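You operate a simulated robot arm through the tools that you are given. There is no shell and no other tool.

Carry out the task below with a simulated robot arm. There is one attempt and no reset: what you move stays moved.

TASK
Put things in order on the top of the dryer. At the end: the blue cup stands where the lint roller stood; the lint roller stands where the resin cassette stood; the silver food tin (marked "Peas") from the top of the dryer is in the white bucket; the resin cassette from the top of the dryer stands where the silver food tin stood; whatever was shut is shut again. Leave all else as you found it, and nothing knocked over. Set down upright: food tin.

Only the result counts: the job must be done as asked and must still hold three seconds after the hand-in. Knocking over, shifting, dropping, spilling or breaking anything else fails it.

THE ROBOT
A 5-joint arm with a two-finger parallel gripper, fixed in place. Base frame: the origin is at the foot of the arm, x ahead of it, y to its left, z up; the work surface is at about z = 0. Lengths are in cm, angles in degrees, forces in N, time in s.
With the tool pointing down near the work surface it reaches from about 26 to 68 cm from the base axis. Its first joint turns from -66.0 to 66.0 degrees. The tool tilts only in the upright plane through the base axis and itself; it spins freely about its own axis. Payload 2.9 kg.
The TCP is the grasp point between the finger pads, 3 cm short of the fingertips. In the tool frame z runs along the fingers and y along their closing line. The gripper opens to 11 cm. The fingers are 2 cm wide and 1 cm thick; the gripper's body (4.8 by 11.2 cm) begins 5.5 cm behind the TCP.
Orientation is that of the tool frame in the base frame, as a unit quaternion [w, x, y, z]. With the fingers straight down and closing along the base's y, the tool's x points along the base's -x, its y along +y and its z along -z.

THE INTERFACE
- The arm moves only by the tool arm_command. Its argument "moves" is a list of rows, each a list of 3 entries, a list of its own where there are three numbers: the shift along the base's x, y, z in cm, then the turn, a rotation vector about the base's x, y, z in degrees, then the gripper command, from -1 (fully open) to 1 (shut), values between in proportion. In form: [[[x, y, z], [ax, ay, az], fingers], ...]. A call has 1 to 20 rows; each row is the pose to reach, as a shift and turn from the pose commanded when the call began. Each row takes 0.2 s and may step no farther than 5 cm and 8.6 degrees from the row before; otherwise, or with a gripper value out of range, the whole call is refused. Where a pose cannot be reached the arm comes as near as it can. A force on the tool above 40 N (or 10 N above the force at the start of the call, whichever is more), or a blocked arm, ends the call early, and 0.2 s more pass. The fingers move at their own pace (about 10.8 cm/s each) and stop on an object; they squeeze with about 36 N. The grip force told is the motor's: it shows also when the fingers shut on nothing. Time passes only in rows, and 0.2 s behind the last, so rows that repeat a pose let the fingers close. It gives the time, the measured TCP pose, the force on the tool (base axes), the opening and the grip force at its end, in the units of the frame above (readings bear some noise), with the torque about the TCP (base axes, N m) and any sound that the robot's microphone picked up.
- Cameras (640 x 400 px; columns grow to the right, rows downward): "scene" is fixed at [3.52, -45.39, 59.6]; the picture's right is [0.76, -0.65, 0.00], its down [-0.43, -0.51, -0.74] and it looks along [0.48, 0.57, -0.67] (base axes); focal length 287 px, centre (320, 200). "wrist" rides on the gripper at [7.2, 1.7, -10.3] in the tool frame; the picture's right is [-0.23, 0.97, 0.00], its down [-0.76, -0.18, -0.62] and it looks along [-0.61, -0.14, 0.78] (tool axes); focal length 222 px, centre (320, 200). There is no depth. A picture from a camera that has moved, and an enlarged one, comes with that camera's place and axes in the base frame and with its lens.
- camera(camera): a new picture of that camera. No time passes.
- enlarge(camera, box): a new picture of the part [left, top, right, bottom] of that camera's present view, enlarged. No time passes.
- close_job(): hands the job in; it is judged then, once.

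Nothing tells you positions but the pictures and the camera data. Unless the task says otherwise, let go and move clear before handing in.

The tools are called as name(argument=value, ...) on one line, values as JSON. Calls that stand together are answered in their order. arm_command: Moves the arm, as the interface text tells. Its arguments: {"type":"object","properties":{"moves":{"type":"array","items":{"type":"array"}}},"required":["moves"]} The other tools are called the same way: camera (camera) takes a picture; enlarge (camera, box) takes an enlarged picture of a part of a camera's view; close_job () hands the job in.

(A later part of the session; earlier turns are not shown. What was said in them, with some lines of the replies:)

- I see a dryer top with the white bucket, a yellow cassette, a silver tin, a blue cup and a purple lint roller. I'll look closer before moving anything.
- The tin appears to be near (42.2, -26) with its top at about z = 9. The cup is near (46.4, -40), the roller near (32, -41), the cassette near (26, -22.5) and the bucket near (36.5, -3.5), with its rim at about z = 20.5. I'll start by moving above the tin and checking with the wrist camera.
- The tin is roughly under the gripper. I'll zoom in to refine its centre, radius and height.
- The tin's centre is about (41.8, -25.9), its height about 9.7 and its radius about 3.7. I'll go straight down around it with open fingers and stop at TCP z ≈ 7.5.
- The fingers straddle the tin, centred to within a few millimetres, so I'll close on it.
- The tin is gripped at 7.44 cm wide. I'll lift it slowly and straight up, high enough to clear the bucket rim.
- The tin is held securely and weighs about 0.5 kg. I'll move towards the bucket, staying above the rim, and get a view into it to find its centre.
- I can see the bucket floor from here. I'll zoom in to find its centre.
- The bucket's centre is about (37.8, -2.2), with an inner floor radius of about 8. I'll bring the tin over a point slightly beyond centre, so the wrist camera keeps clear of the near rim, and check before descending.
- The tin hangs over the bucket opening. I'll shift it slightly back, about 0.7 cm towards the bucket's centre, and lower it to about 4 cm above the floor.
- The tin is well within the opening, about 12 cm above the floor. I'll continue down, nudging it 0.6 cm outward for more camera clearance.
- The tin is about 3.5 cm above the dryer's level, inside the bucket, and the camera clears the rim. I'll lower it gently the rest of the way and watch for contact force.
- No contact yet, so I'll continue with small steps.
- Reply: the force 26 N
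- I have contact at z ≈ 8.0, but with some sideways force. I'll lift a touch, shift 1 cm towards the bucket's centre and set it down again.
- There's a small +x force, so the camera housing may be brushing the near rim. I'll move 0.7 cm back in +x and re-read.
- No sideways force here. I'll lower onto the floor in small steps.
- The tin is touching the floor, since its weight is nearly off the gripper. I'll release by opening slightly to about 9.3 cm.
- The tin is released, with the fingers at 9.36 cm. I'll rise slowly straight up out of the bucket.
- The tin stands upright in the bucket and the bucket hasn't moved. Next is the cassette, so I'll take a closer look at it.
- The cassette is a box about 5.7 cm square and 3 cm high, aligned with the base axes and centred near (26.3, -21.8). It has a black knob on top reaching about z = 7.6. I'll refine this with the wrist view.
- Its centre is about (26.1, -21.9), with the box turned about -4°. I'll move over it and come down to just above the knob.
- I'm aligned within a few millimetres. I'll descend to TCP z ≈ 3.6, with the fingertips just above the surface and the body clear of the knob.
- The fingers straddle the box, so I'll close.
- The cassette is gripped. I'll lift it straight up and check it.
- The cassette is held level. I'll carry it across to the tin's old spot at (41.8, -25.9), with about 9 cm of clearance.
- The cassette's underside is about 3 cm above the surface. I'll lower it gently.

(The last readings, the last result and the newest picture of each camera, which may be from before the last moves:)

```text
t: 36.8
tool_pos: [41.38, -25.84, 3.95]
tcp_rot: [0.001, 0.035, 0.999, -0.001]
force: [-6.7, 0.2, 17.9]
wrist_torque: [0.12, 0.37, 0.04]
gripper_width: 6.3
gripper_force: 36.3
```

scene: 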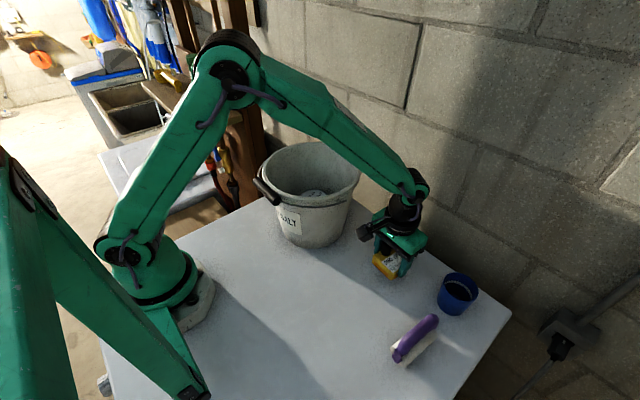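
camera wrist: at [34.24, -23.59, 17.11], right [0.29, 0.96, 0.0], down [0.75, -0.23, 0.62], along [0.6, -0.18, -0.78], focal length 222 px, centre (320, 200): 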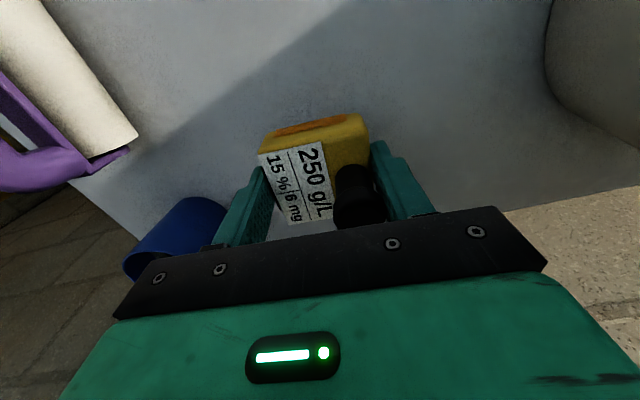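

Contact is made. I'll relax by half a millimetre and open the fingers.

arm_command(moves=[[[0, 0, 0.1], [0, 0, 0], 1], [[0, 0, 0.1], [0, 0, 0], -0.2], [[0, 0, 0.1], [0, 0, 0], -0.5], [[0, 0, 0.1], [0, 0, 0], -0.8], [[0, 0, 0.1], [0, 0, 0], -0.8]])

camera(camera="wrist")

```text
t: 38.0
tool_pos: [41.37, -25.72, 3.83]
tcp_rot: [0.0, 0.035, 0.999, 0.0]
force: [0.4, 0.4, -0.4]
wrist_torque: [-0.03, 0.0, -0.01]
gripper_width: 9.9
gripper_force: 0.1
```

```text
taken
camera wrist: at [34.24, -23.52, 14.13], right [0.29, 0.96, 0.0], down [0.75, -0.23, 0.62], along [0.6, -0.18, -0.78], focal length 222 px, centre (320, 200)
```

wrist: 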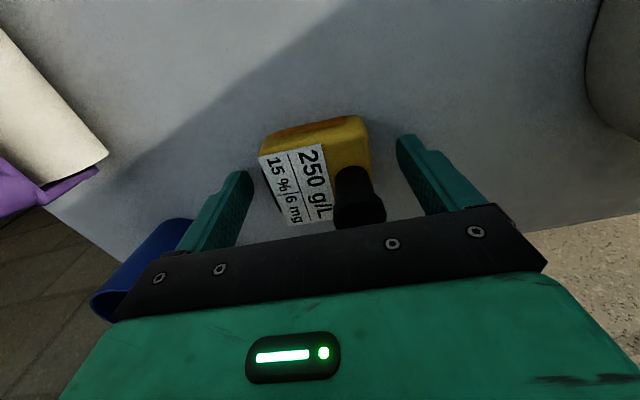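

The cassette is standing in place. I'll rise clear and head towards the lint roller for a better view.

arm_command(moves=[[[0, 0, 1], [0, 0, 0], -0.8], [[0, 0, 3], [0, 0, 0], -0.8], [[0, 0, 6], [0, 0, 0], -1], [[0, 0, 10], [0, 0, 0], -1], [[0, 0, 14], [0, 0, 0], -1], [[0, 0, 17], [0, 0, 2], -1], [[-1, -3, 18], [0, 0, 4], -1], [[-2, -6.5, 18], [0, 0, 4], -1], [[-2.5, -10, 18], [0, 0, 4], -1], [[-3, -13, 18], [0, 0, 4], -1], [[-3, -13, 18], [0, 0, 4], -1]])

camera(camera="wrist")

camera(camera="scene")

enlarge(camera="scene", box=[360, 290, 480, 380])

```text
t: 40.4
tool_pos: [38.33, -38.93, 21.97]
tcp_rot: [-0.001, 0.0, 1.0, 0.0]
force: [0.1, -0.2, 0.5]
wrist_torque: [0.03, 0.01, 0.01]
gripper_width: 10.98
gripper_force: 0.0
```

```text
taken
camera wrist: at [31.14, -37.1, 32.23], right [0.23, 0.97, 0.0], down [0.76, -0.18, 0.62], along [0.61, -0.14, -0.78], focal length 222 px, centre (320, 200)
```

wrist: 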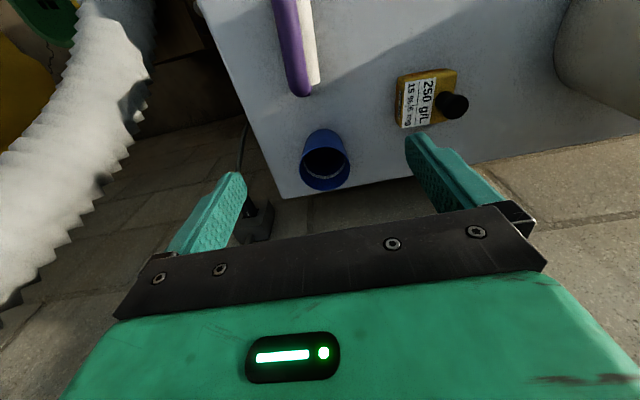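

```text
taken
```

scene: 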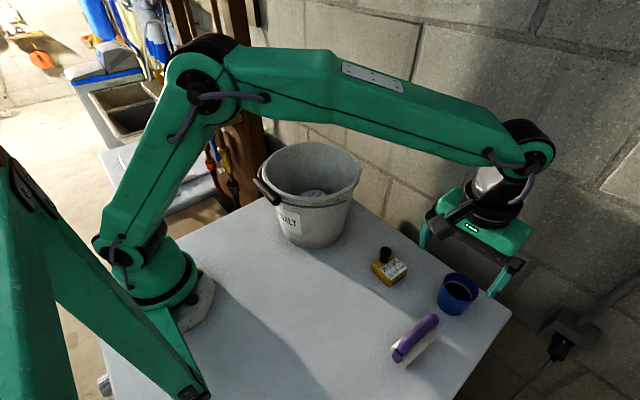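

```text
4.44 times, centred on (420, 335) of scene
camera zoom: at [3.51, -45.39, 59.6], right [0.76, -0.65, 0.0], down [-0.43, -0.51, -0.74], along [0.48, 0.57, -0.67], focal length 1276 px, centre (-124, -400)
```

zoom: 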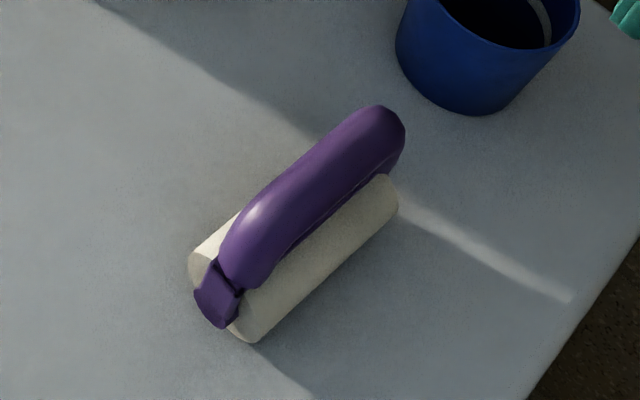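

The cassette's new centre measures about (41.4, -25.9), which is good. The lint roller lies along x, centred near (32.2, -39.8), with its purple handle above it. I'll approach for a close view.

arm_command(moves=[[[-1.5, -0.3, -1.5], [0, 0, 0], -1], [[-3.5, -0.6, -3.5], [0, 0, 0], -1], [[-5.5, -0.8, -5.5], [0, 0, 0], -1], [[-5.5, -0.8, -7], [0, 0, 0], -1], [[-5.5, -0.8, -7], [0, 0, 0], -1]])

camera(camera="wrist")

enlarge(camera="wrist", box=[230, 20, 430, 200])

camera(camera="scene")

```text
t: 41.6
tool_pos: [32.83, -39.8, 14.71]
tcp_rot: [0.0, -0.001, 1.0, 0.0]
force: [0.2, 0.8, 0.3]
wrist_torque: [0.02, 0.0, -0.02]
gripper_width: 11.02
gripper_force: 0.0
```

```text
taken
camera wrist: at [25.57, -37.98, 25.0], right [0.23, 0.97, 0.0], down [0.76, -0.18, 0.62], along [0.61, -0.14, -0.78], focal length 222 px, centre (320, 200)
```

wrist: 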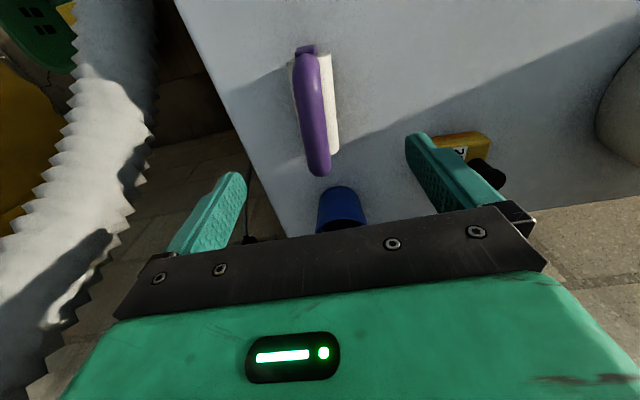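

```text
2.22 times, centred on (330, 110) of wrist
camera zoom: at [25.57, -37.98, 25.0], right [0.23, 0.97, 0.0], down [0.76, -0.18, 0.62], along [0.61, -0.14, -0.78], focal length 494 px, centre (298, 400)
```

zoom: 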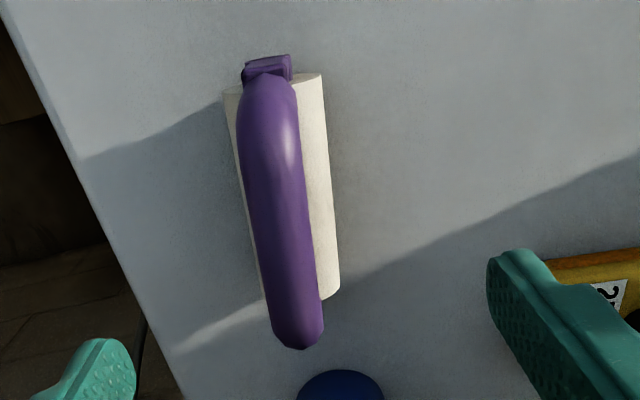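

```text
taken
```

scene: 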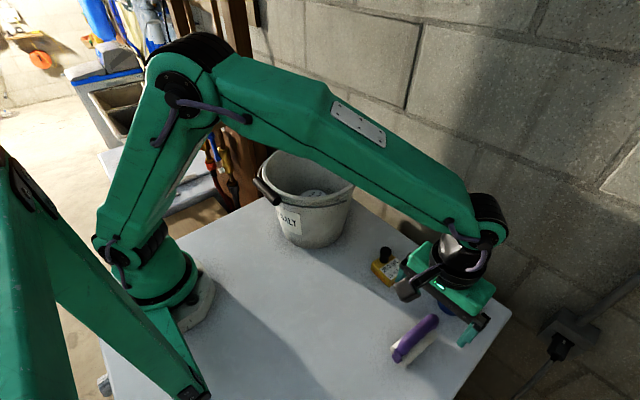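

The handle bar runs along the roller at about -6° yaw, roughly 2.2 cm wide, with its top at z ≈ 8 and its middle near (32.4, -39.9). I'll align the gripper at -6° and descend to straddle the handle.

arm_command(moves=[[[-0.4, -0.1, -1], [0, 0, -3], -1], [[-0.4, -0.1, -2], [0, 0, -6], -1], [[-0.4, -0.1, -3.5], [0, 0, -6], -1], [[-0.4, -0.1, -5], [0, 0, -6], -1], [[-0.4, -0.1, -6.5], [0, 0, -6], -1], [[-0.4, -0.1, -7.3], [0, 0, -6], -1], [[-0.4, -0.1, -7.3], [0, 0, -6], -1]])

camera(camera="wrist")

enlarge(camera="scene", box=[360, 240, 520, 380])

```text
t: 43.2
tool_pos: [32.41, -39.7, 7.52]
tcp_rot: [-0.001, 0.052, 0.999, -0.001]
force: [-0.3, -0.8, 0.7]
wrist_torque: [-0.01, -0.01, -0.01]
gripper_width: 10.99
gripper_force: 0.1
```

```text
taken
camera wrist: at [25.44, -37.26, 17.85], right [0.33, 0.94, 0.0], down [0.74, -0.26, 0.62], along [0.59, -0.2, -0.78], focal length 222 px, centre (320, 200)
```

wrist: 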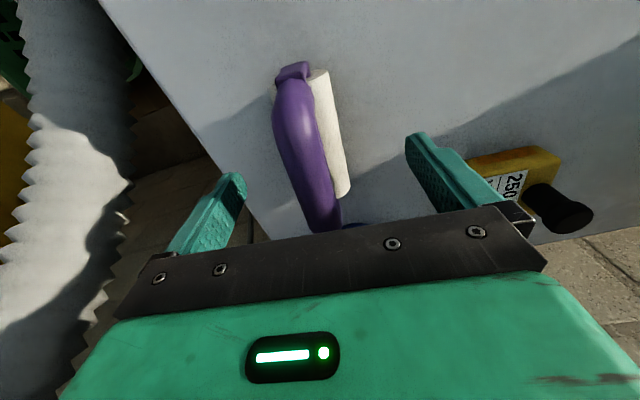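

```text
2.86 times, centred on (440, 310) of scene
camera zoom: at [3.52, -45.39, 59.6], right [0.76, -0.65, 0.0], down [-0.43, -0.51, -0.74], along [0.48, 0.57, -0.67], focal length 820 px, centre (-23, -114)
```

zoom: 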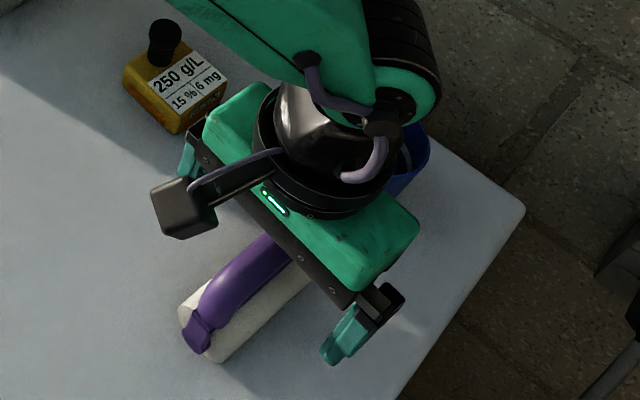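

The handle is centred between the fingers, so I'll close gently.

arm_command(moves=[[[0, 0, -0.2], [0, 0, 0], -0.5], [[0, 0, -0.2], [0, 0, 0], 0], [[0, 0, -0.2], [0, 0, 0], 0.3], [[0, 0, -0.2], [0, 0, 0], 0.45], [[0, 0, -0.2], [0, 0, 0], 0.55], [[0, 0, -0.2], [0, 0, 0], 0.7], [[0, 0, -0.2], [0, 0, 0], 1], [[0, 0, -0.2], [0, 0, 0], 1]])

camera(camera="wrist")

enlarge(camera="scene", box=[360, 240, 520, 380])

```text
t: 45.0
tool_pos: [32.45, -39.6, 7.37]
tcp_rot: [0.0, 0.053, 0.999, 0.0]
force: [-0.4, 0.5, 0.0]
wrist_torque: [0.0, -0.02, 0.0]
gripper_width: 1.99
gripper_force: 35.8
```

```text
taken
camera wrist: at [25.42, -37.18, 17.67], right [0.33, 0.94, 0.0], down [0.74, -0.26, 0.62], along [0.59, -0.2, -0.78], focal length 222 px, centre (320, 200)
```

wrist: 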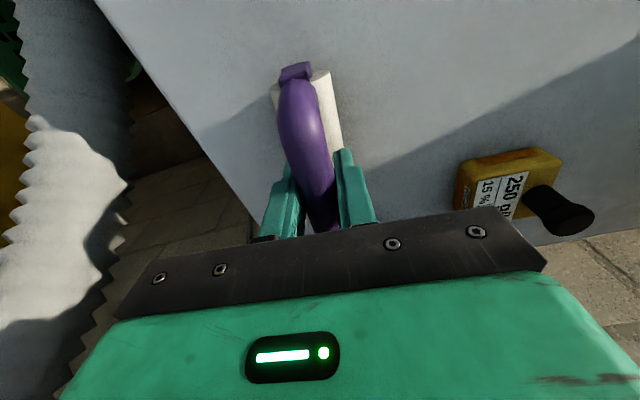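

```text
2.86 times, centred on (440, 310) of scene
camera zoom: at [3.52, -45.39, 59.6], right [0.76, -0.65, 0.0], down [-0.43, -0.51, -0.74], along [0.48, 0.57, -0.67], focal length 820 px, centre (-23, -114)
```

zoom: 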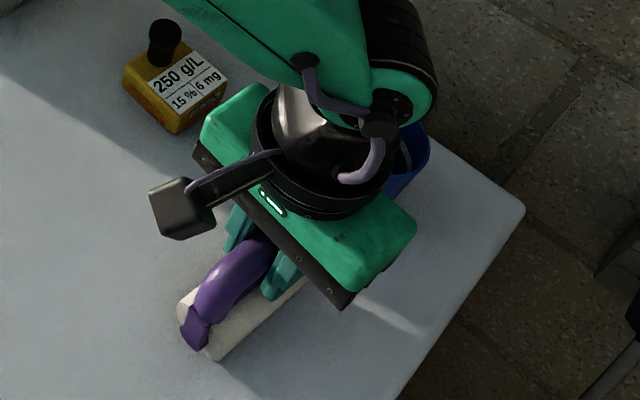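

The handle is gripped at 1.99 cm. I'll lift slowly and check that the roller hangs level.

arm_command(moves=[[[0, 0, 0.5], [0, 0, 0], 1], [[0, 0, 1.2], [0, 0, 0], 1], [[0, 0, 2.5], [0, 0, 0], 1], [[0, 0, 4.5], [0, 0, 0], 1], [[0, 0, 6.5], [0, 0, 0], 1], [[0, 0, 8], [0, 0, 0], 1], [[0, 0, 8], [0, 0, 0], 1]])

camera(camera="wrist")

enlarge(camera="scene", box=[360, 220, 520, 360])

```text
t: 46.6
tool_pos: [32.55, -39.7, 15.47]
tcp_rot: [0.0, 0.052, 0.999, 0.0]
force: [0.0, 0.2, -0.2]
wrist_torque: [0.05, 0.0, 0.0]
gripper_width: 1.98
gripper_force: 36.2
```

```text
taken
camera wrist: at [25.46, -37.14, 25.79], right [0.33, 0.94, 0.0], down [0.74, -0.26, 0.62], along [0.59, -0.2, -0.78], focal length 222 px, centre (320, 200)
```

wrist: 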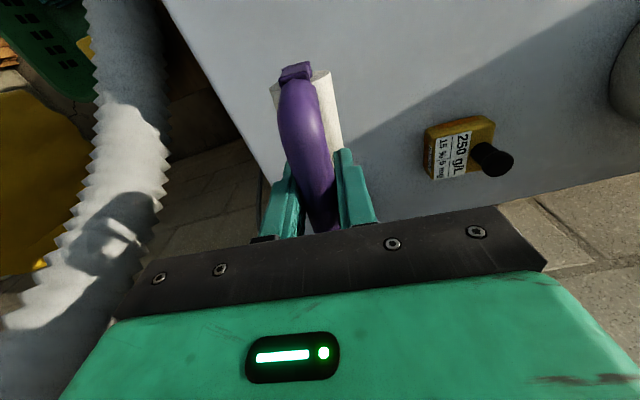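

```text
2.86 times, centred on (440, 290) of scene
camera zoom: at [3.52, -45.39, 59.6], right [0.76, -0.65, 0.0], down [-0.43, -0.51, -0.74], along [0.48, 0.57, -0.67], focal length 820 px, centre (-23, -57)
```

zoom: 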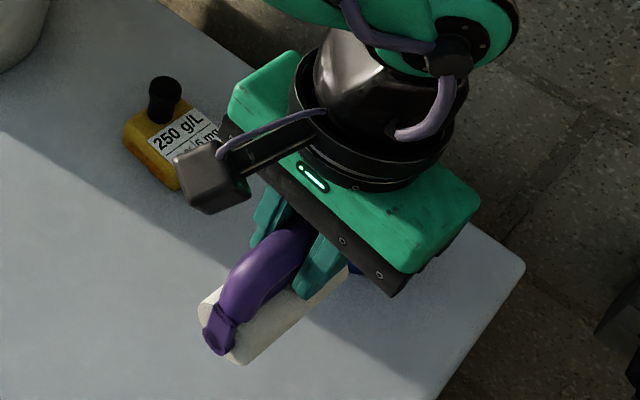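

The roller hangs level. I'll carry it to the cassette's old spot at (26.0, -21.8).

arm_command(moves=[[[-0.6, 1.5, 0], [0, 0, 0], 1], [[-1.5, 4, 0], [0, 0, 0], 1], [[-2.5, 7, 0], [0, 0, 0], 1], [[-3.5, 10, 0], [0, 0, 0], 1], [[-4.6, 13, 0], [0, 0, 0], 1], [[-5.6, 15.8, 0], [0, 0, 0], 1], [[-6.4, 18, 0], [0, 0, 0], 1], [[-6.4, 18, -2], [0, 0, 0], 1], [[-6.4, 18, -4], [0, 0, 0], 1], [[-6.4, 18, -5.5], [0, 0, 0], 1], [[-6.4, 18, -5.5], [0, 0, 0], 1]])

camera(camera="wrist")

enlarge(camera="scene", box=[240, 200, 420, 360])

```text
t: 49.0
tool_pos: [26.02, -21.67, 9.93]
tcp_rot: [0.001, 0.053, 0.999, 0.0]
force: [0.8, -0.2, -1.8]
wrist_torque: [-0.02, -0.02, 0.01]
gripper_width: 1.95
gripper_force: 35.7
```

```text
taken
camera wrist: at [18.98, -19.19, 20.15], right [0.33, 0.94, 0.0], down [0.74, -0.26, 0.62], along [0.59, -0.2, -0.78], focal length 222 px, centre (320, 200)
```

wrist: 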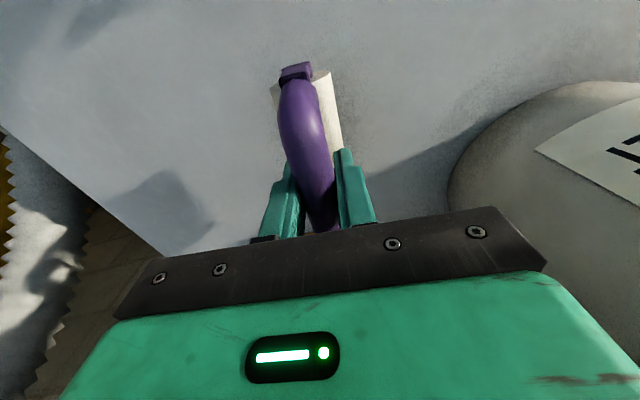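

```text
2.50 times, centred on (330, 280) of scene
camera zoom: at [3.52, -45.39, 59.6], right [0.76, -0.65, 0.0], down [-0.43, -0.51, -0.74], along [0.48, 0.57, -0.67], focal length 718 px, centre (295, 0)
```

zoom: 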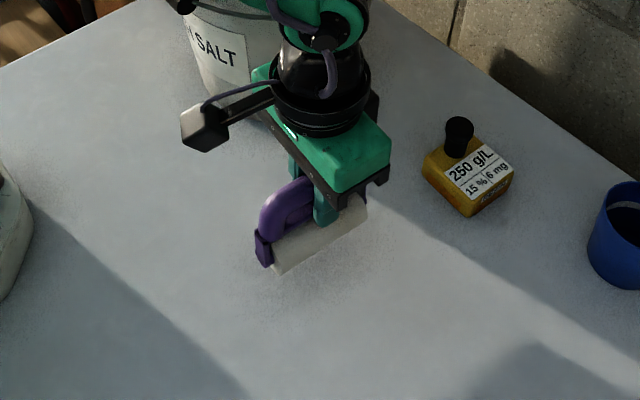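

The roller is about 2.5 cm above the surface. I'll lower it to just above contact.

arm_command(moves=[[[0, 0, -0.8], [0, 0, 0], 1], [[0, 0, -1.6], [0, 0, 0], 1], [[0, 0, -2.2], [0, 0, 0], 1], [[0, 0, -2.4], [0, 0, 0], 1], [[0, 0, -2.4], [0, 0, 0], 1]])

```text
t: 50.2
tool_pos: [26.09, -21.7, 7.48]
tcp_rot: [0.0, 0.052, 0.999, 0.0]
force: [-0.1, 0.0, -1.1]
wrist_torque: [-0.01, 0.0, 0.04]
gripper_width: 1.97
gripper_force: 36.4
```

arm_command(moves=[[[0, 0, -0.1], [0, 0, 0], 1], [[0, 0, -0.2], [0, 0, 0], 1], [[0, 0, -0.2], [0, 0, 0], 1]])

```text
t: 51.0
tool_pos: [26.04, -21.77, 7.43]
tcp_rot: [0.001, 0.053, 0.999, 0.0]
force: [-1.0, -1.4, 8.6]
wrist_torque: [0.04, 0.24, 0.03]
gripper_width: 2.0
gripper_force: 36.3
```

The roller is resting on the surface. I'll open the fingers slowly.

arm_command(moves=[[[0, 0, 0.05], [0, 0, 0], 1], [[0, 0, 0.05], [0, 0, 0], 0.6], [[0, 0, 0.05], [0, 0, 0], 0.5], [[0, 0, 0.05], [0, 0, 0], 0.3], [[0, 0, 0.05], [0, 0, 0], 0], [[0, 0, 0.05], [0, 0, 0], 0]])

camera(camera="wrist")

enlarge(camera="scene", box=[240, 200, 420, 360])

```text
t: 52.4
tool_pos: [26.09, -21.79, 7.51]
tcp_rot: [-0.001, 0.053, 0.999, 0.0]
force: [0.1, 0.7, -0.7]
wrist_torque: [-0.02, 0.03, 0.02]
gripper_width: 5.51
gripper_force: 0.0
```

```text
taken
camera wrist: at [19.06, -19.22, 17.63], right [0.33, 0.94, 0.0], down [0.74, -0.26, 0.62], along [0.59, -0.2, -0.78], focal length 222 px, centre (320, 200)
```

wrist: 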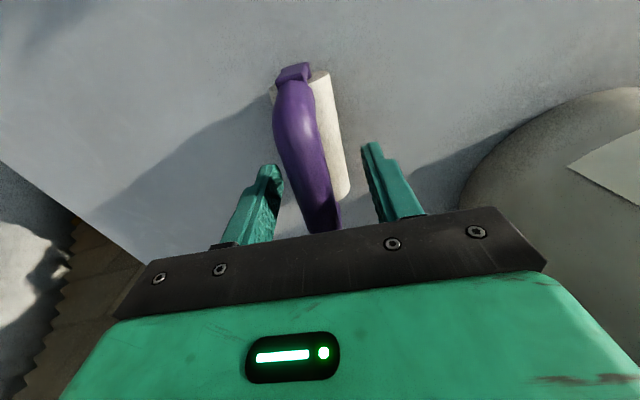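

```text
2.50 times, centred on (330, 280) of scene
camera zoom: at [3.52, -45.39, 59.6], right [0.76, -0.65, 0.0], down [-0.43, -0.51, -0.74], along [0.48, 0.57, -0.67], focal length 718 px, centre (295, 0)
```

zoom: 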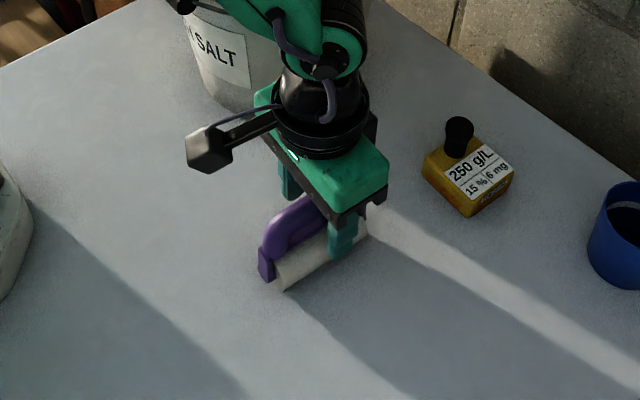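

The roller settled in the same pose as it had originally. I'll rise straight up and verify.

arm_command(moves=[[[0, 0, 0], [0, 0, 0], -0.3], [[0, 0, 1], [0, 0, 0], -0.5], [[0, 0, 3], [0, 0, 0], -0.7], [[0, 0, 6], [0, 0, 0], -1], [[0, 0, 9], [0, 0, 0], -1], [[0, 0, 12], [0, 0, 0], -1], [[0, 0, 14], [0, 0, 0], -1], [[0, 0, 14], [0, 0, 0], -1]])

camera(camera="wrist")

enlarge(camera="scene", box=[240, 200, 420, 360])

```text
t: 54.2
tool_pos: [26.13, -21.75, 21.53]
tcp_rot: [0.0, 0.052, 0.999, 0.0]
force: [-0.4, 0.1, 0.0]
wrist_torque: [-0.01, -0.01, 0.0]
gripper_width: 10.99
gripper_force: 0.1
```

```text
taken
camera wrist: at [19.09, -19.24, 31.75], right [0.33, 0.94, 0.0], down [0.74, -0.26, 0.62], along [0.59, -0.2, -0.78], focal length 222 px, centre (320, 200)
```

wrist: 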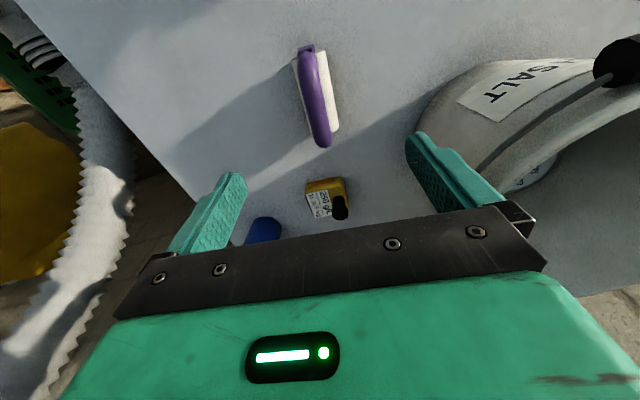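

```text
2.50 times, centred on (330, 280) of scene
camera zoom: at [3.52, -45.39, 59.6], right [0.76, -0.65, 0.0], down [-0.43, -0.51, -0.74], along [0.48, 0.57, -0.67], focal length 718 px, centre (295, 0)
```

zoom: 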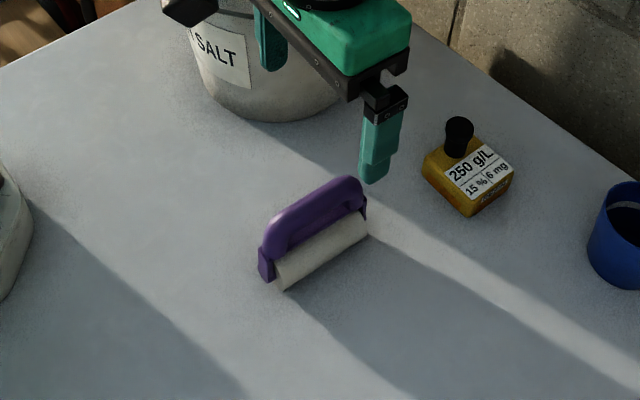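

The roller is standing at about (26.0, -22.0). Last is the cup, so I'll move above it for a look inside.

arm_command(moves=[[[2, -2, 0], [0, 0, 2], -1], [[5, -4.8, 0], [0, 0, 4], -1], [[8, -7.6, 0], [0, 0, 6], -1], [[11, -10.4, 0], [0, 0, 6], -1], [[14, -13.2, 0], [0, 0, 6], -1], [[17, -15.6, 0], [0, 0, 6], -1], [[19.5, -17.6, -0.5], [0, 0, 6], -1], [[20.5, -18.5, -1.5], [0, 0, 6], -1], [[20.5, -18.5, -1.5], [0, 0, 6], -1]])

camera(camera="wrist")

enlarge(camera="wrist", box=[240, 40, 400, 180])

camera(camera="scene")

enlarge(camera="scene", box=[420, 250, 500, 330])

```text
t: 56.2
tool_pos: [46.76, -40.29, 19.72]
tcp_rot: [0.0, 0.0, 1.0, -0.001]
force: [-0.2, 0.2, 0.3]
wrist_torque: [-0.01, -0.01, 0.01]
gripper_width: 10.98
gripper_force: 0.1
```

```text
taken
camera wrist: at [39.48, -38.53, 29.97], right [0.23, 0.97, 0.0], down [0.76, -0.18, 0.62], along [0.61, -0.14, -0.78], focal length 222 px, centre (320, 200)
```

wrist: 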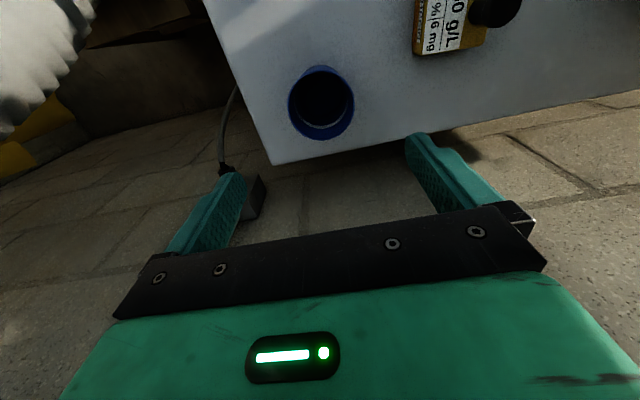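

```text
2.86 times, centred on (320, 110) of wrist
camera zoom: at [39.48, -38.53, 29.97], right [0.23, 0.97, 0.0], down [0.76, -0.18, 0.62], along [0.61, -0.14, -0.78], focal length 635 px, centre (320, 457)
```

zoom: 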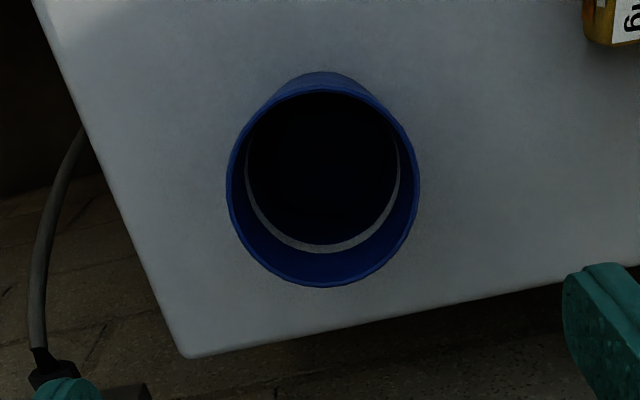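

```text
taken
```

scene: 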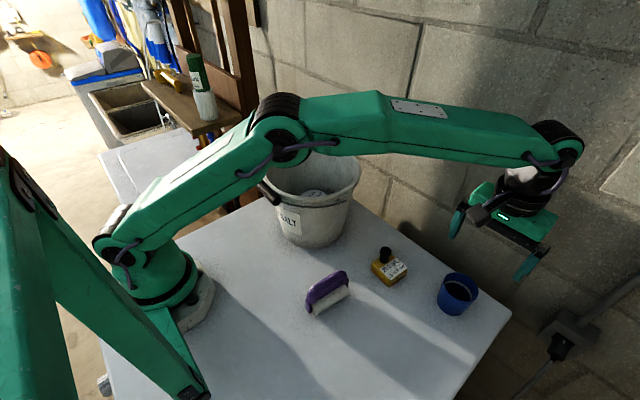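

```text
5.00 times, centred on (460, 290) of scene
camera zoom: at [3.52, -45.39, 59.6], right [0.76, -0.65, 0.0], down [-0.43, -0.51, -0.74], along [0.48, 0.57, -0.67], focal length 1436 px, centre (-380, -250)
```

zoom: 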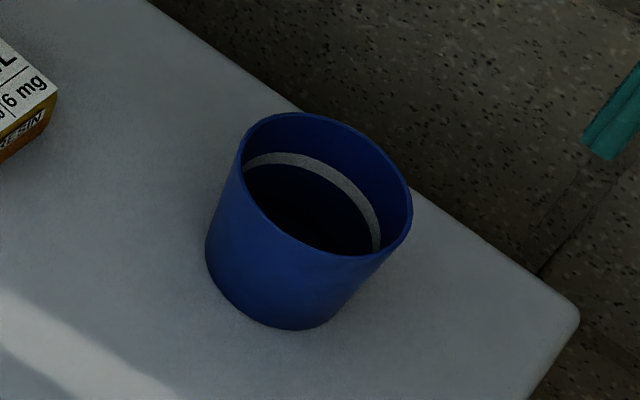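

The cup is at about (46.0, -39.9), 7.5 cm high with a rim radius of about 3.4. It looks dark inside and may hold liquid, so I'll keep it upright and move it gently. I'll descend partway and recheck.

arm_command(moves=[[[-0.8, 0.4, -2], [0, 0, 0], -1], [[-0.8, 0.4, -4], [0, 0, 0], -1], [[-0.8, 0.4, -6], [0, 0, 0], -1], [[-0.8, 0.4, -7], [0, 0, 0], -1], [[-0.8, 0.4, -7], [0, 0, 0], -1]])

camera(camera="wrist")

enlarge(camera="scene", box=[400, 190, 560, 330])

```text
t: 57.4
tool_pos: [45.89, -39.93, 12.68]
tcp_rot: [0.0, -0.001, 1.0, -0.001]
force: [-0.4, 0.1, 0.1]
wrist_torque: [0.0, 0.02, -0.03]
gripper_width: 10.98
gripper_force: 0.0
```

```text
taken
camera wrist: at [38.59, -38.18, 22.98], right [0.23, 0.97, 0.0], down [0.76, -0.18, 0.62], along [0.61, -0.14, -0.78], focal length 222 px, centre (320, 200)
```

wrist: 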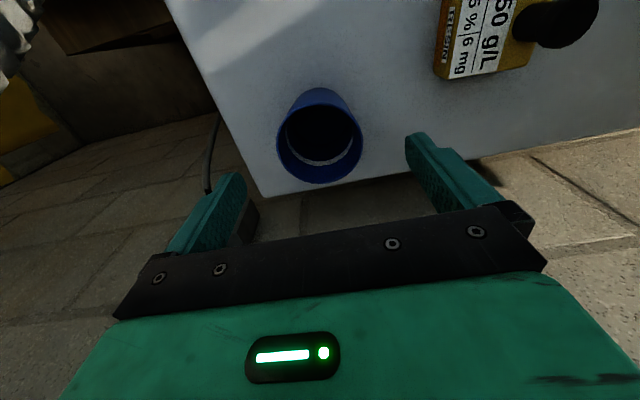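

```text
2.86 times, centred on (480, 260) of scene
camera zoom: at [3.52, -45.39, 59.6], right [0.76, -0.65, 0.0], down [-0.43, -0.51, -0.74], along [0.48, 0.57, -0.67], focal length 820 px, centre (-137, 29)
```

zoom: 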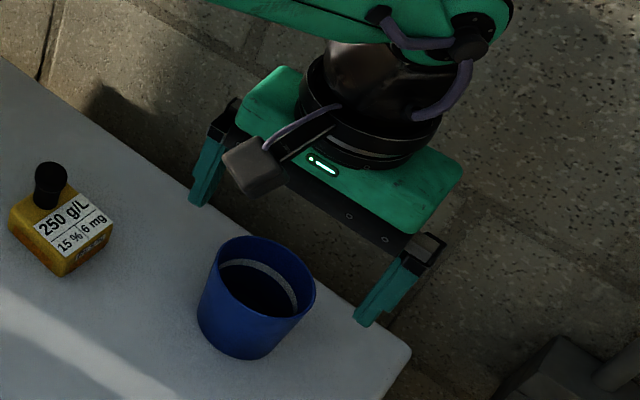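

The alignment is good. I'll descend with open fingers around the cup to TCP z ≈ 5.

arm_command(moves=[[[-0.2, 0.1, -1.5], [0, 0, 0], -1], [[-0.2, 0.1, -3], [0, 0, 0], -1], [[-0.2, 0.1, -4.5], [0, 0, 0], -1], [[-0.2, 0.1, -6], [0, 0, 0], -1], [[-0.2, 0.1, -7.2], [0, 0, 0], -1], [[-0.2, 0.1, -7.8], [0, 0, 0], -1], [[-0.2, 0.1, -7.8], [0, 0, 0], -1]])

camera(camera="wrist")

enlarge(camera="scene", box=[400, 210, 540, 330])

```text
t: 59.0
tool_pos: [45.68, -39.7, 5.02]
tcp_rot: [0.0, 0.0, 1.0, 0.0]
force: [0.5, 0.0, -0.5]
wrist_torque: [0.02, 0.01, -0.04]
gripper_width: 11.01
gripper_force: 0.0
```

```text
taken
camera wrist: at [38.47, -37.89, 15.3], right [0.23, 0.97, 0.0], down [0.76, -0.18, 0.62], along [0.61, -0.14, -0.78], focal length 222 px, centre (320, 200)
```

wrist: 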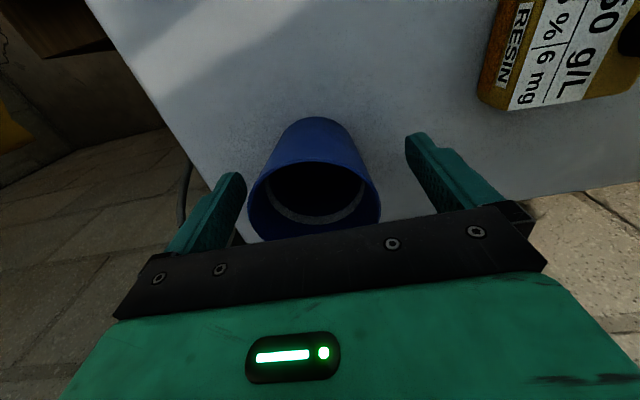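

```text
3.33 times, centred on (470, 270) of scene
camera zoom: at [3.52, -45.39, 59.6], right [0.76, -0.65, 0.0], down [-0.43, -0.51, -0.74], along [0.48, 0.57, -0.67], focal length 957 px, centre (-180, -33)
```

zoom: 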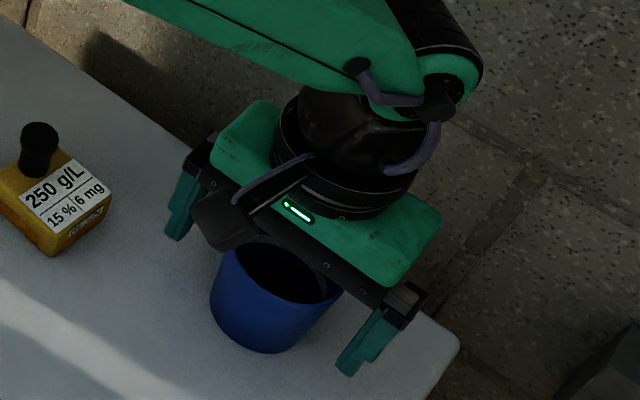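

The cup is centred between the fingers. I'll nudge -0.3 cm in x and close slowly so the contents don't slosh.

arm_command(moves=[[[-0.3, 0.05, 0], [0, 0, 0], -0.8], [[-0.3, 0.05, 0], [0, 0, 0], -0.6], [[-0.3, 0.05, 0], [0, 0, 0], -0.4], [[-0.3, 0.05, 0], [0, 0, 0], -0.32], [[-0.3, 0.05, 0], [0, 0, 0], -0.26], [[-0.3, 0.05, 0], [0, 0, 0], -0.2], [[-0.3, 0.05, 0], [0, 0, 0], -0.12], [[-0.3, 0.05, 0], [0, 0, 0], 0.1], [[-0.3, 0.05, 0], [0, 0, 0], 0.5], [[-0.3, 0.05, 0], [0, 0, 0], 1], [[-0.3, 0.05, 0], [0, 0, 0], 1]])

camera(camera="wrist")

```text
t: 61.4
tool_pos: [45.27, -39.71, 5.06]
tcp_rot: [0.0, 0.0, 1.0, 0.0]
force: [-0.1, -0.6, 1.1]
wrist_torque: [0.0, 0.02, 0.01]
gripper_width: 6.56
gripper_force: 36.0
```

```text
taken
camera wrist: at [38.14, -37.87, 15.32], right [0.23, 0.97, 0.0], down [0.76, -0.18, 0.62], along [0.61, -0.14, -0.78], focal length 222 px, centre (320, 200)
```

wrist: 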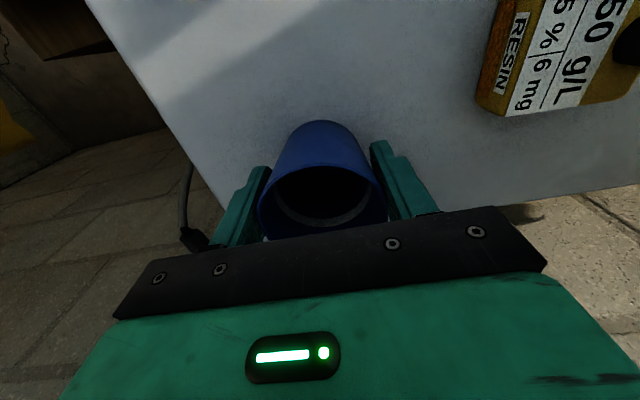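

The cup is gripped at 6.56 cm. I'll lift it gently by 3.5 cm with a smooth profile.

arm_command(moves=[[[0, 0, 0.1], [0, 0, 0], 1], [[0, 0, 0.3], [0, 0, 0], 1], [[0, 0, 0.6], [0, 0, 0], 1], [[0, 0, 1.0], [0, 0, 0], 1], [[0, 0, 1.4], [0, 0, 0], 1], [[0, 0, 1.9], [0, 0, 0], 1], [[0, 0, 2.4], [0, 0, 0], 1], [[0, 0, 2.8], [0, 0, 0], 1], [[0, 0, 3.1], [0, 0, 0], 1], [[0, 0, 3.3], [0, 0, 0], 1], [[0, 0, 3.4], [0, 0, 0], 1], [[0, 0, 3.4], [0, 0, 0], 1]])

enlarge(camera="scene", box=[400, 210, 540, 330])

camera(camera="wrist")

```text
t: 64.0
tool_pos: [45.28, -39.69, 8.44]
tcp_rot: [0.0, 0.0, 1.0, 0.0]
force: [-0.8, 0.8, -0.9]
wrist_torque: [0.01, 0.02, 0.01]
gripper_width: 6.58
gripper_force: 36.5
```

```text
3.33 times, centred on (470, 270) of scene
camera zoom: at [3.52, -45.39, 59.6], right [0.76, -0.65, 0.0], down [-0.43, -0.51, -0.74], along [0.48, 0.57, -0.67], focal length 957 px, centre (-180, -33)
```

zoom: 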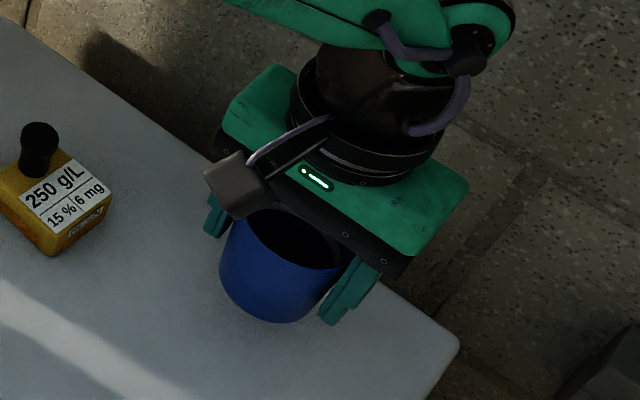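

```text
taken
camera wrist: at [38.09, -37.88, 18.72], right [0.23, 0.97, 0.0], down [0.76, -0.18, 0.62], along [0.61, -0.14, -0.78], focal length 222 px, centre (320, 200)
```

wrist: 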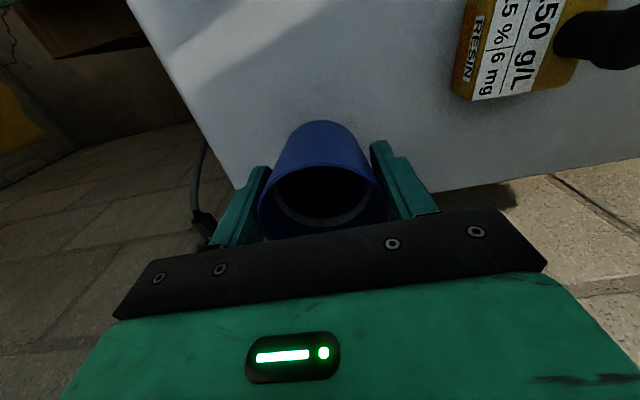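

The cup is lifted level. I'll slide it slowly in -x to the lint roller's old spot at about (32.2, -39.85).

arm_command(moves=[[[-0.15, 0, 0], [0, 0, 0], 1], [[-0.45, 0, 0], [0, 0, 0], 1], [[-0.9, 0, 0], [0, 0, 0], 1], [[-1.5, 0, 0], [0, 0, 0], 1], [[-2.2, -0.05, 0], [0, 0, 0], 1], [[-3.0, -0.05, 0], [0, 0, 0], 1], [[-3.8, -0.05, 0], [0, 0, 0], 1], [[-4.6, -0.05, 0], [0, 0, 0], 1], [[-5.4, -0.1, 0], [0, 0, 0], 1], [[-6.2, -0.1, 0], [0, 0, 0], 1], [[-7.0, -0.1, 0], [0, 0, 0], 1], [[-7.8, -0.1, 0], [0, 0, 0], 1], [[-8.6, -0.1, 0], [0, 0, 0], 1], [[-9.4, -0.15, 0], [0, 0, 0], 1], [[-10.2, -0.15, 0], [0, 0, 0], 1], [[-11.0, -0.15, 0], [0, 0, 0], 1], [[-11.7, -0.15, 0], [0, 0, 0], 1], [[-12.3, -0.15, 0], [0, 0, 0], 1], [[-12.7, -0.15, 0], [0, 0, 0], 1], [[-12.95, -0.15, 0], [0, 0, 0], 1]])

camera(camera="wrist")

camera(camera="scene")

```text
t: 68.2
tool_pos: [32.42, -39.85, 8.48]
tcp_rot: [0.0, 0.0, 1.0, 0.0]
force: [-0.6, -0.2, -1.1]
wrist_torque: [-0.02, -0.01, 0.02]
gripper_width: 6.6
gripper_force: 35.9
```

```text
taken
camera wrist: at [25.07, -38.09, 18.74], right [0.23, 0.97, 0.0], down [0.76, -0.18, 0.62], along [0.61, -0.14, -0.78], focal length 222 px, centre (320, 200)
```

wrist: 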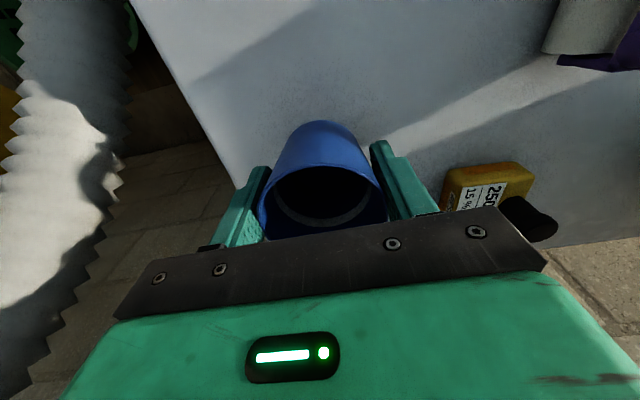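

```text
taken
```

scene: 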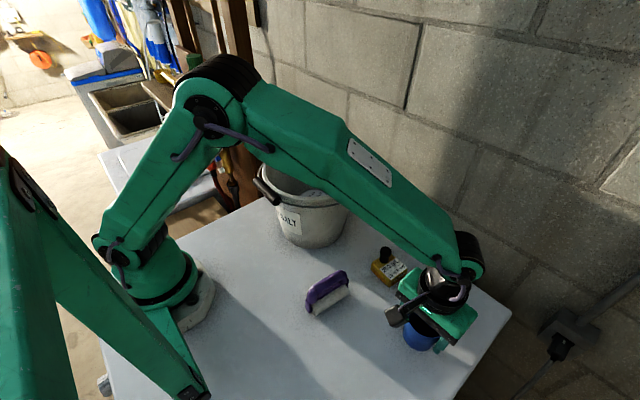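

The cup is over the target spot. I'll lower it gently to about 3 mm above contact.

arm_command(moves=[[[0, 0, -0.1], [0, 0, 0], 1], [[0, 0, -0.3], [0, 0, 0], 1], [[0, 0, -0.6], [0, 0, 0], 1], [[0, 0, -1.0], [0, 0, 0], 1], [[0, 0, -1.4], [0, 0, 0], 1], [[0, 0, -1.8], [0, 0, 0], 1], [[0, 0, -2.2], [0, 0, 0], 1], [[0, 0, -2.6], [0, 0, 0], 1], [[0, 0, -2.9], [0, 0, 0], 1], [[0, 0, -3.1], [0, 0, 0], 1], [[0, 0, -3.2], [0, 0, 0], 1], [[0, 0, -3.2], [0, 0, 0], 1]])

```text
t: 70.8
tool_pos: [32.47, -39.7, 5.28]
tcp_rot: [0.0, 0.001, 1.0, 0.0]
force: [0.5, 0.7, -0.8]
wrist_torque: [-0.01, 0.02, 0.01]
gripper_width: 6.6
gripper_force: 36.2
```

arm_command(moves=[[[0, 0, -0.08], [0, 0, 0], 1], [[0, 0, -0.16], [0, 0, 0], 1], [[0, 0, -0.16], [0, 0, 0], 1]])

```text
t: 71.6
tool_pos: [32.36, -39.76, 5.09]
tcp_rot: [0.0, 0.0, 1.0, 0.0]
force: [-0.7, 1.1, -0.1]
wrist_torque: [0.01, -0.02, 0.0]
gripper_width: 6.59
gripper_force: 35.3
```

arm_command(moves=[[[0, 0, -0.05], [0, 0, 0], 1], [[0, 0, -0.1], [0, 0, 0], 1], [[0, 0, -0.1], [0, 0, 0], 1]])

```text
t: 72.4
tool_pos: [32.39, -39.88, 5.06]
tcp_rot: [0.0, 0.0, 1.0, 0.0]
force: [-1.4, 2.9, 6.3]
wrist_torque: [0.12, -0.01, 0.02]
gripper_width: 6.6
gripper_force: 36.3
```

The cup has touched down, with light contact force. I'll open the fingers slowly.

arm_command(moves=[[[0, 0, 0.05], [0, 0, 0], 1], [[0, 0, 0.05], [0, 0, 0], -0.2], [[0, 0, 0.05], [0, 0, 0], -0.28], [[0, 0, 0.05], [0, 0, 0], -0.4], [[0, 0, 0.05], [0, 0, 0], -0.6], [[0, 0, 0.05], [0, 0, 0], -0.8], [[0, 0, 0.05], [0, 0, 0], -0.8]])

camera(camera="wrist")

```text
t: 74.0
tool_pos: [32.27, -39.76, 5.12]
tcp_rot: [0.0, 0.0, 1.0, 0.0]
force: [0.4, 0.4, 0.5]
wrist_torque: [0.01, 0.02, -0.03]
gripper_width: 9.9
gripper_force: 0.1
```

```text
taken
camera wrist: at [25.07, -38.08, 15.3], right [0.23, 0.97, 0.0], down [0.76, -0.18, 0.62], along [0.61, -0.14, -0.78], focal length 222 px, centre (320, 200)
```

wrist: 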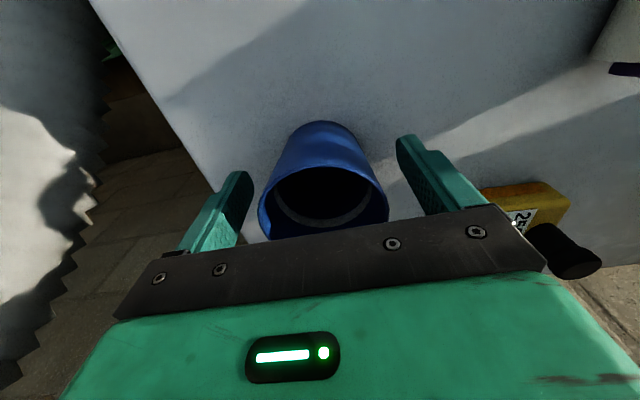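

The cup is free between the open fingers. I'll rise straight up, then check everything.

arm_command(moves=[[[0, 0, 0.5], [0, 0, 0], -0.8], [[0, 0, 1.5], [0, 0, 0], -0.8], [[0, 0, 3], [0, 0, 0], -0.9], [[0, 0, 5], [0, 0, 0], -1], [[0, 0, 8], [0, 0, 0], -1], [[0, 0, 12], [0, 0, 0], -1], [[0, 0, 16], [0, 0, 0], -1], [[0, 0, 20], [0, 0, 0], -1], [[0, 0, 24], [0, 0, 0], -1], [[0, 1, 28], [0, 0, 0], -1], [[-0.5, 3.5, 32], [0, 0, 0], -1], [[-1, 6.5, 34], [0, 0, 0], -1], [[-1, 6.5, 34], [0, 0, 0], -1]])

camera(camera="wrist")

camera(camera="scene")

enlarge(camera="scene", box=[230, 130, 510, 390])

```text
t: 76.8
tool_pos: [31.32, -33.29, 39.23]
tcp_rot: [0.0, -0.001, 1.0, 0.0]
force: [0.0, -0.2, -0.6]
wrist_torque: [0.03, -0.01, -0.01]
gripper_width: 11.01
gripper_force: 0.0
```

```text
taken
camera wrist: at [24.1, -31.53, 49.51], right [0.23, 0.97, 0.0], down [0.76, -0.18, 0.62], along [0.61, -0.14, -0.78], focal length 222 px, centre (320, 200)
```

wrist: 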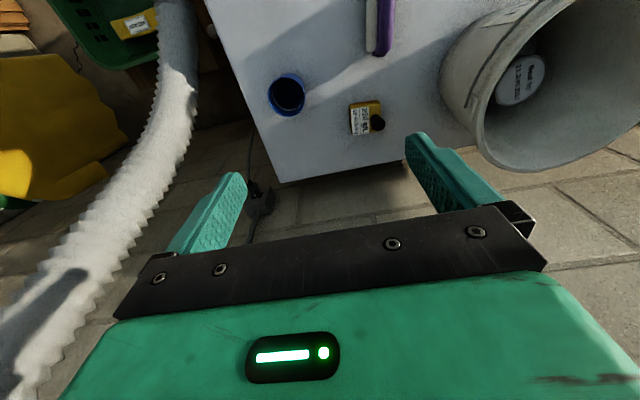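

```text
taken
```

scene: 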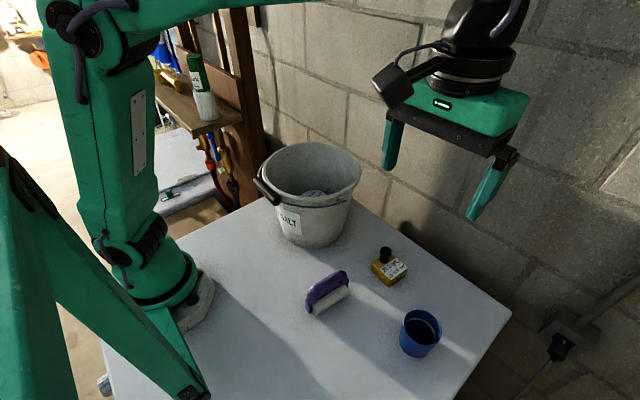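

```text
1.54 times, centred on (370, 260) of scene
camera zoom: at [3.52, -45.39, 59.6], right [0.76, -0.65, 0.0], down [-0.43, -0.51, -0.74], along [0.48, 0.57, -0.67], focal length 442 px, centre (243, 108)
```

zoom: 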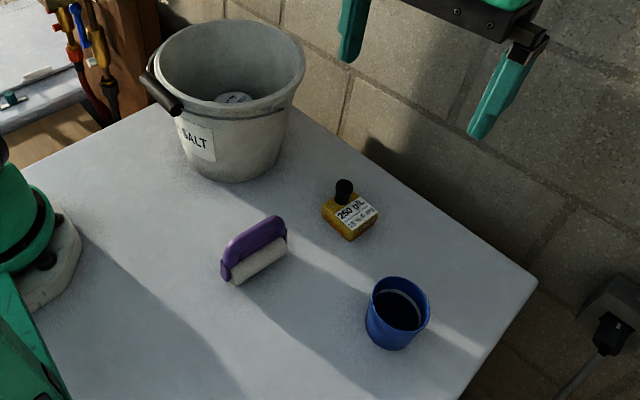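

Everything is where it should be. The tin stands upright in the bucket, the cassette is on the tin's spot, the roller is on the cassette's spot and the cup is upright on the roller's spot. Nothing else has been disturbed and the arm is clear, so I'm handing in.

close_job()

```text
The job is handed in.
```

I moved all four objects to where you asked and handed the job in; the result of the judging hasn't come back to me. This is how the last pictures before the hand-in showed things:

- **Food tin:** it is upright on the floor of the white bucket.
- **Resin cassette:** it stands on the tin's old spot, within about half a centimetre by my measurement.
- **Lint roller:** it stands on the cassette's old spot, on its roller with the handle up, as I found it.
- **Blue cup:** it stands upright on the roller's old spot. It was dark inside and may hold liquid, so I kept it level and moved it slowly, and I saw no spill.

While lowering the tin, the wrist camera may have brushed the bucket's near rim lightly. The bucket looked unmoved in the pictures afterwards. I found nothing shut that needed opening, and the arm was clear with its fingers open at hand-in.
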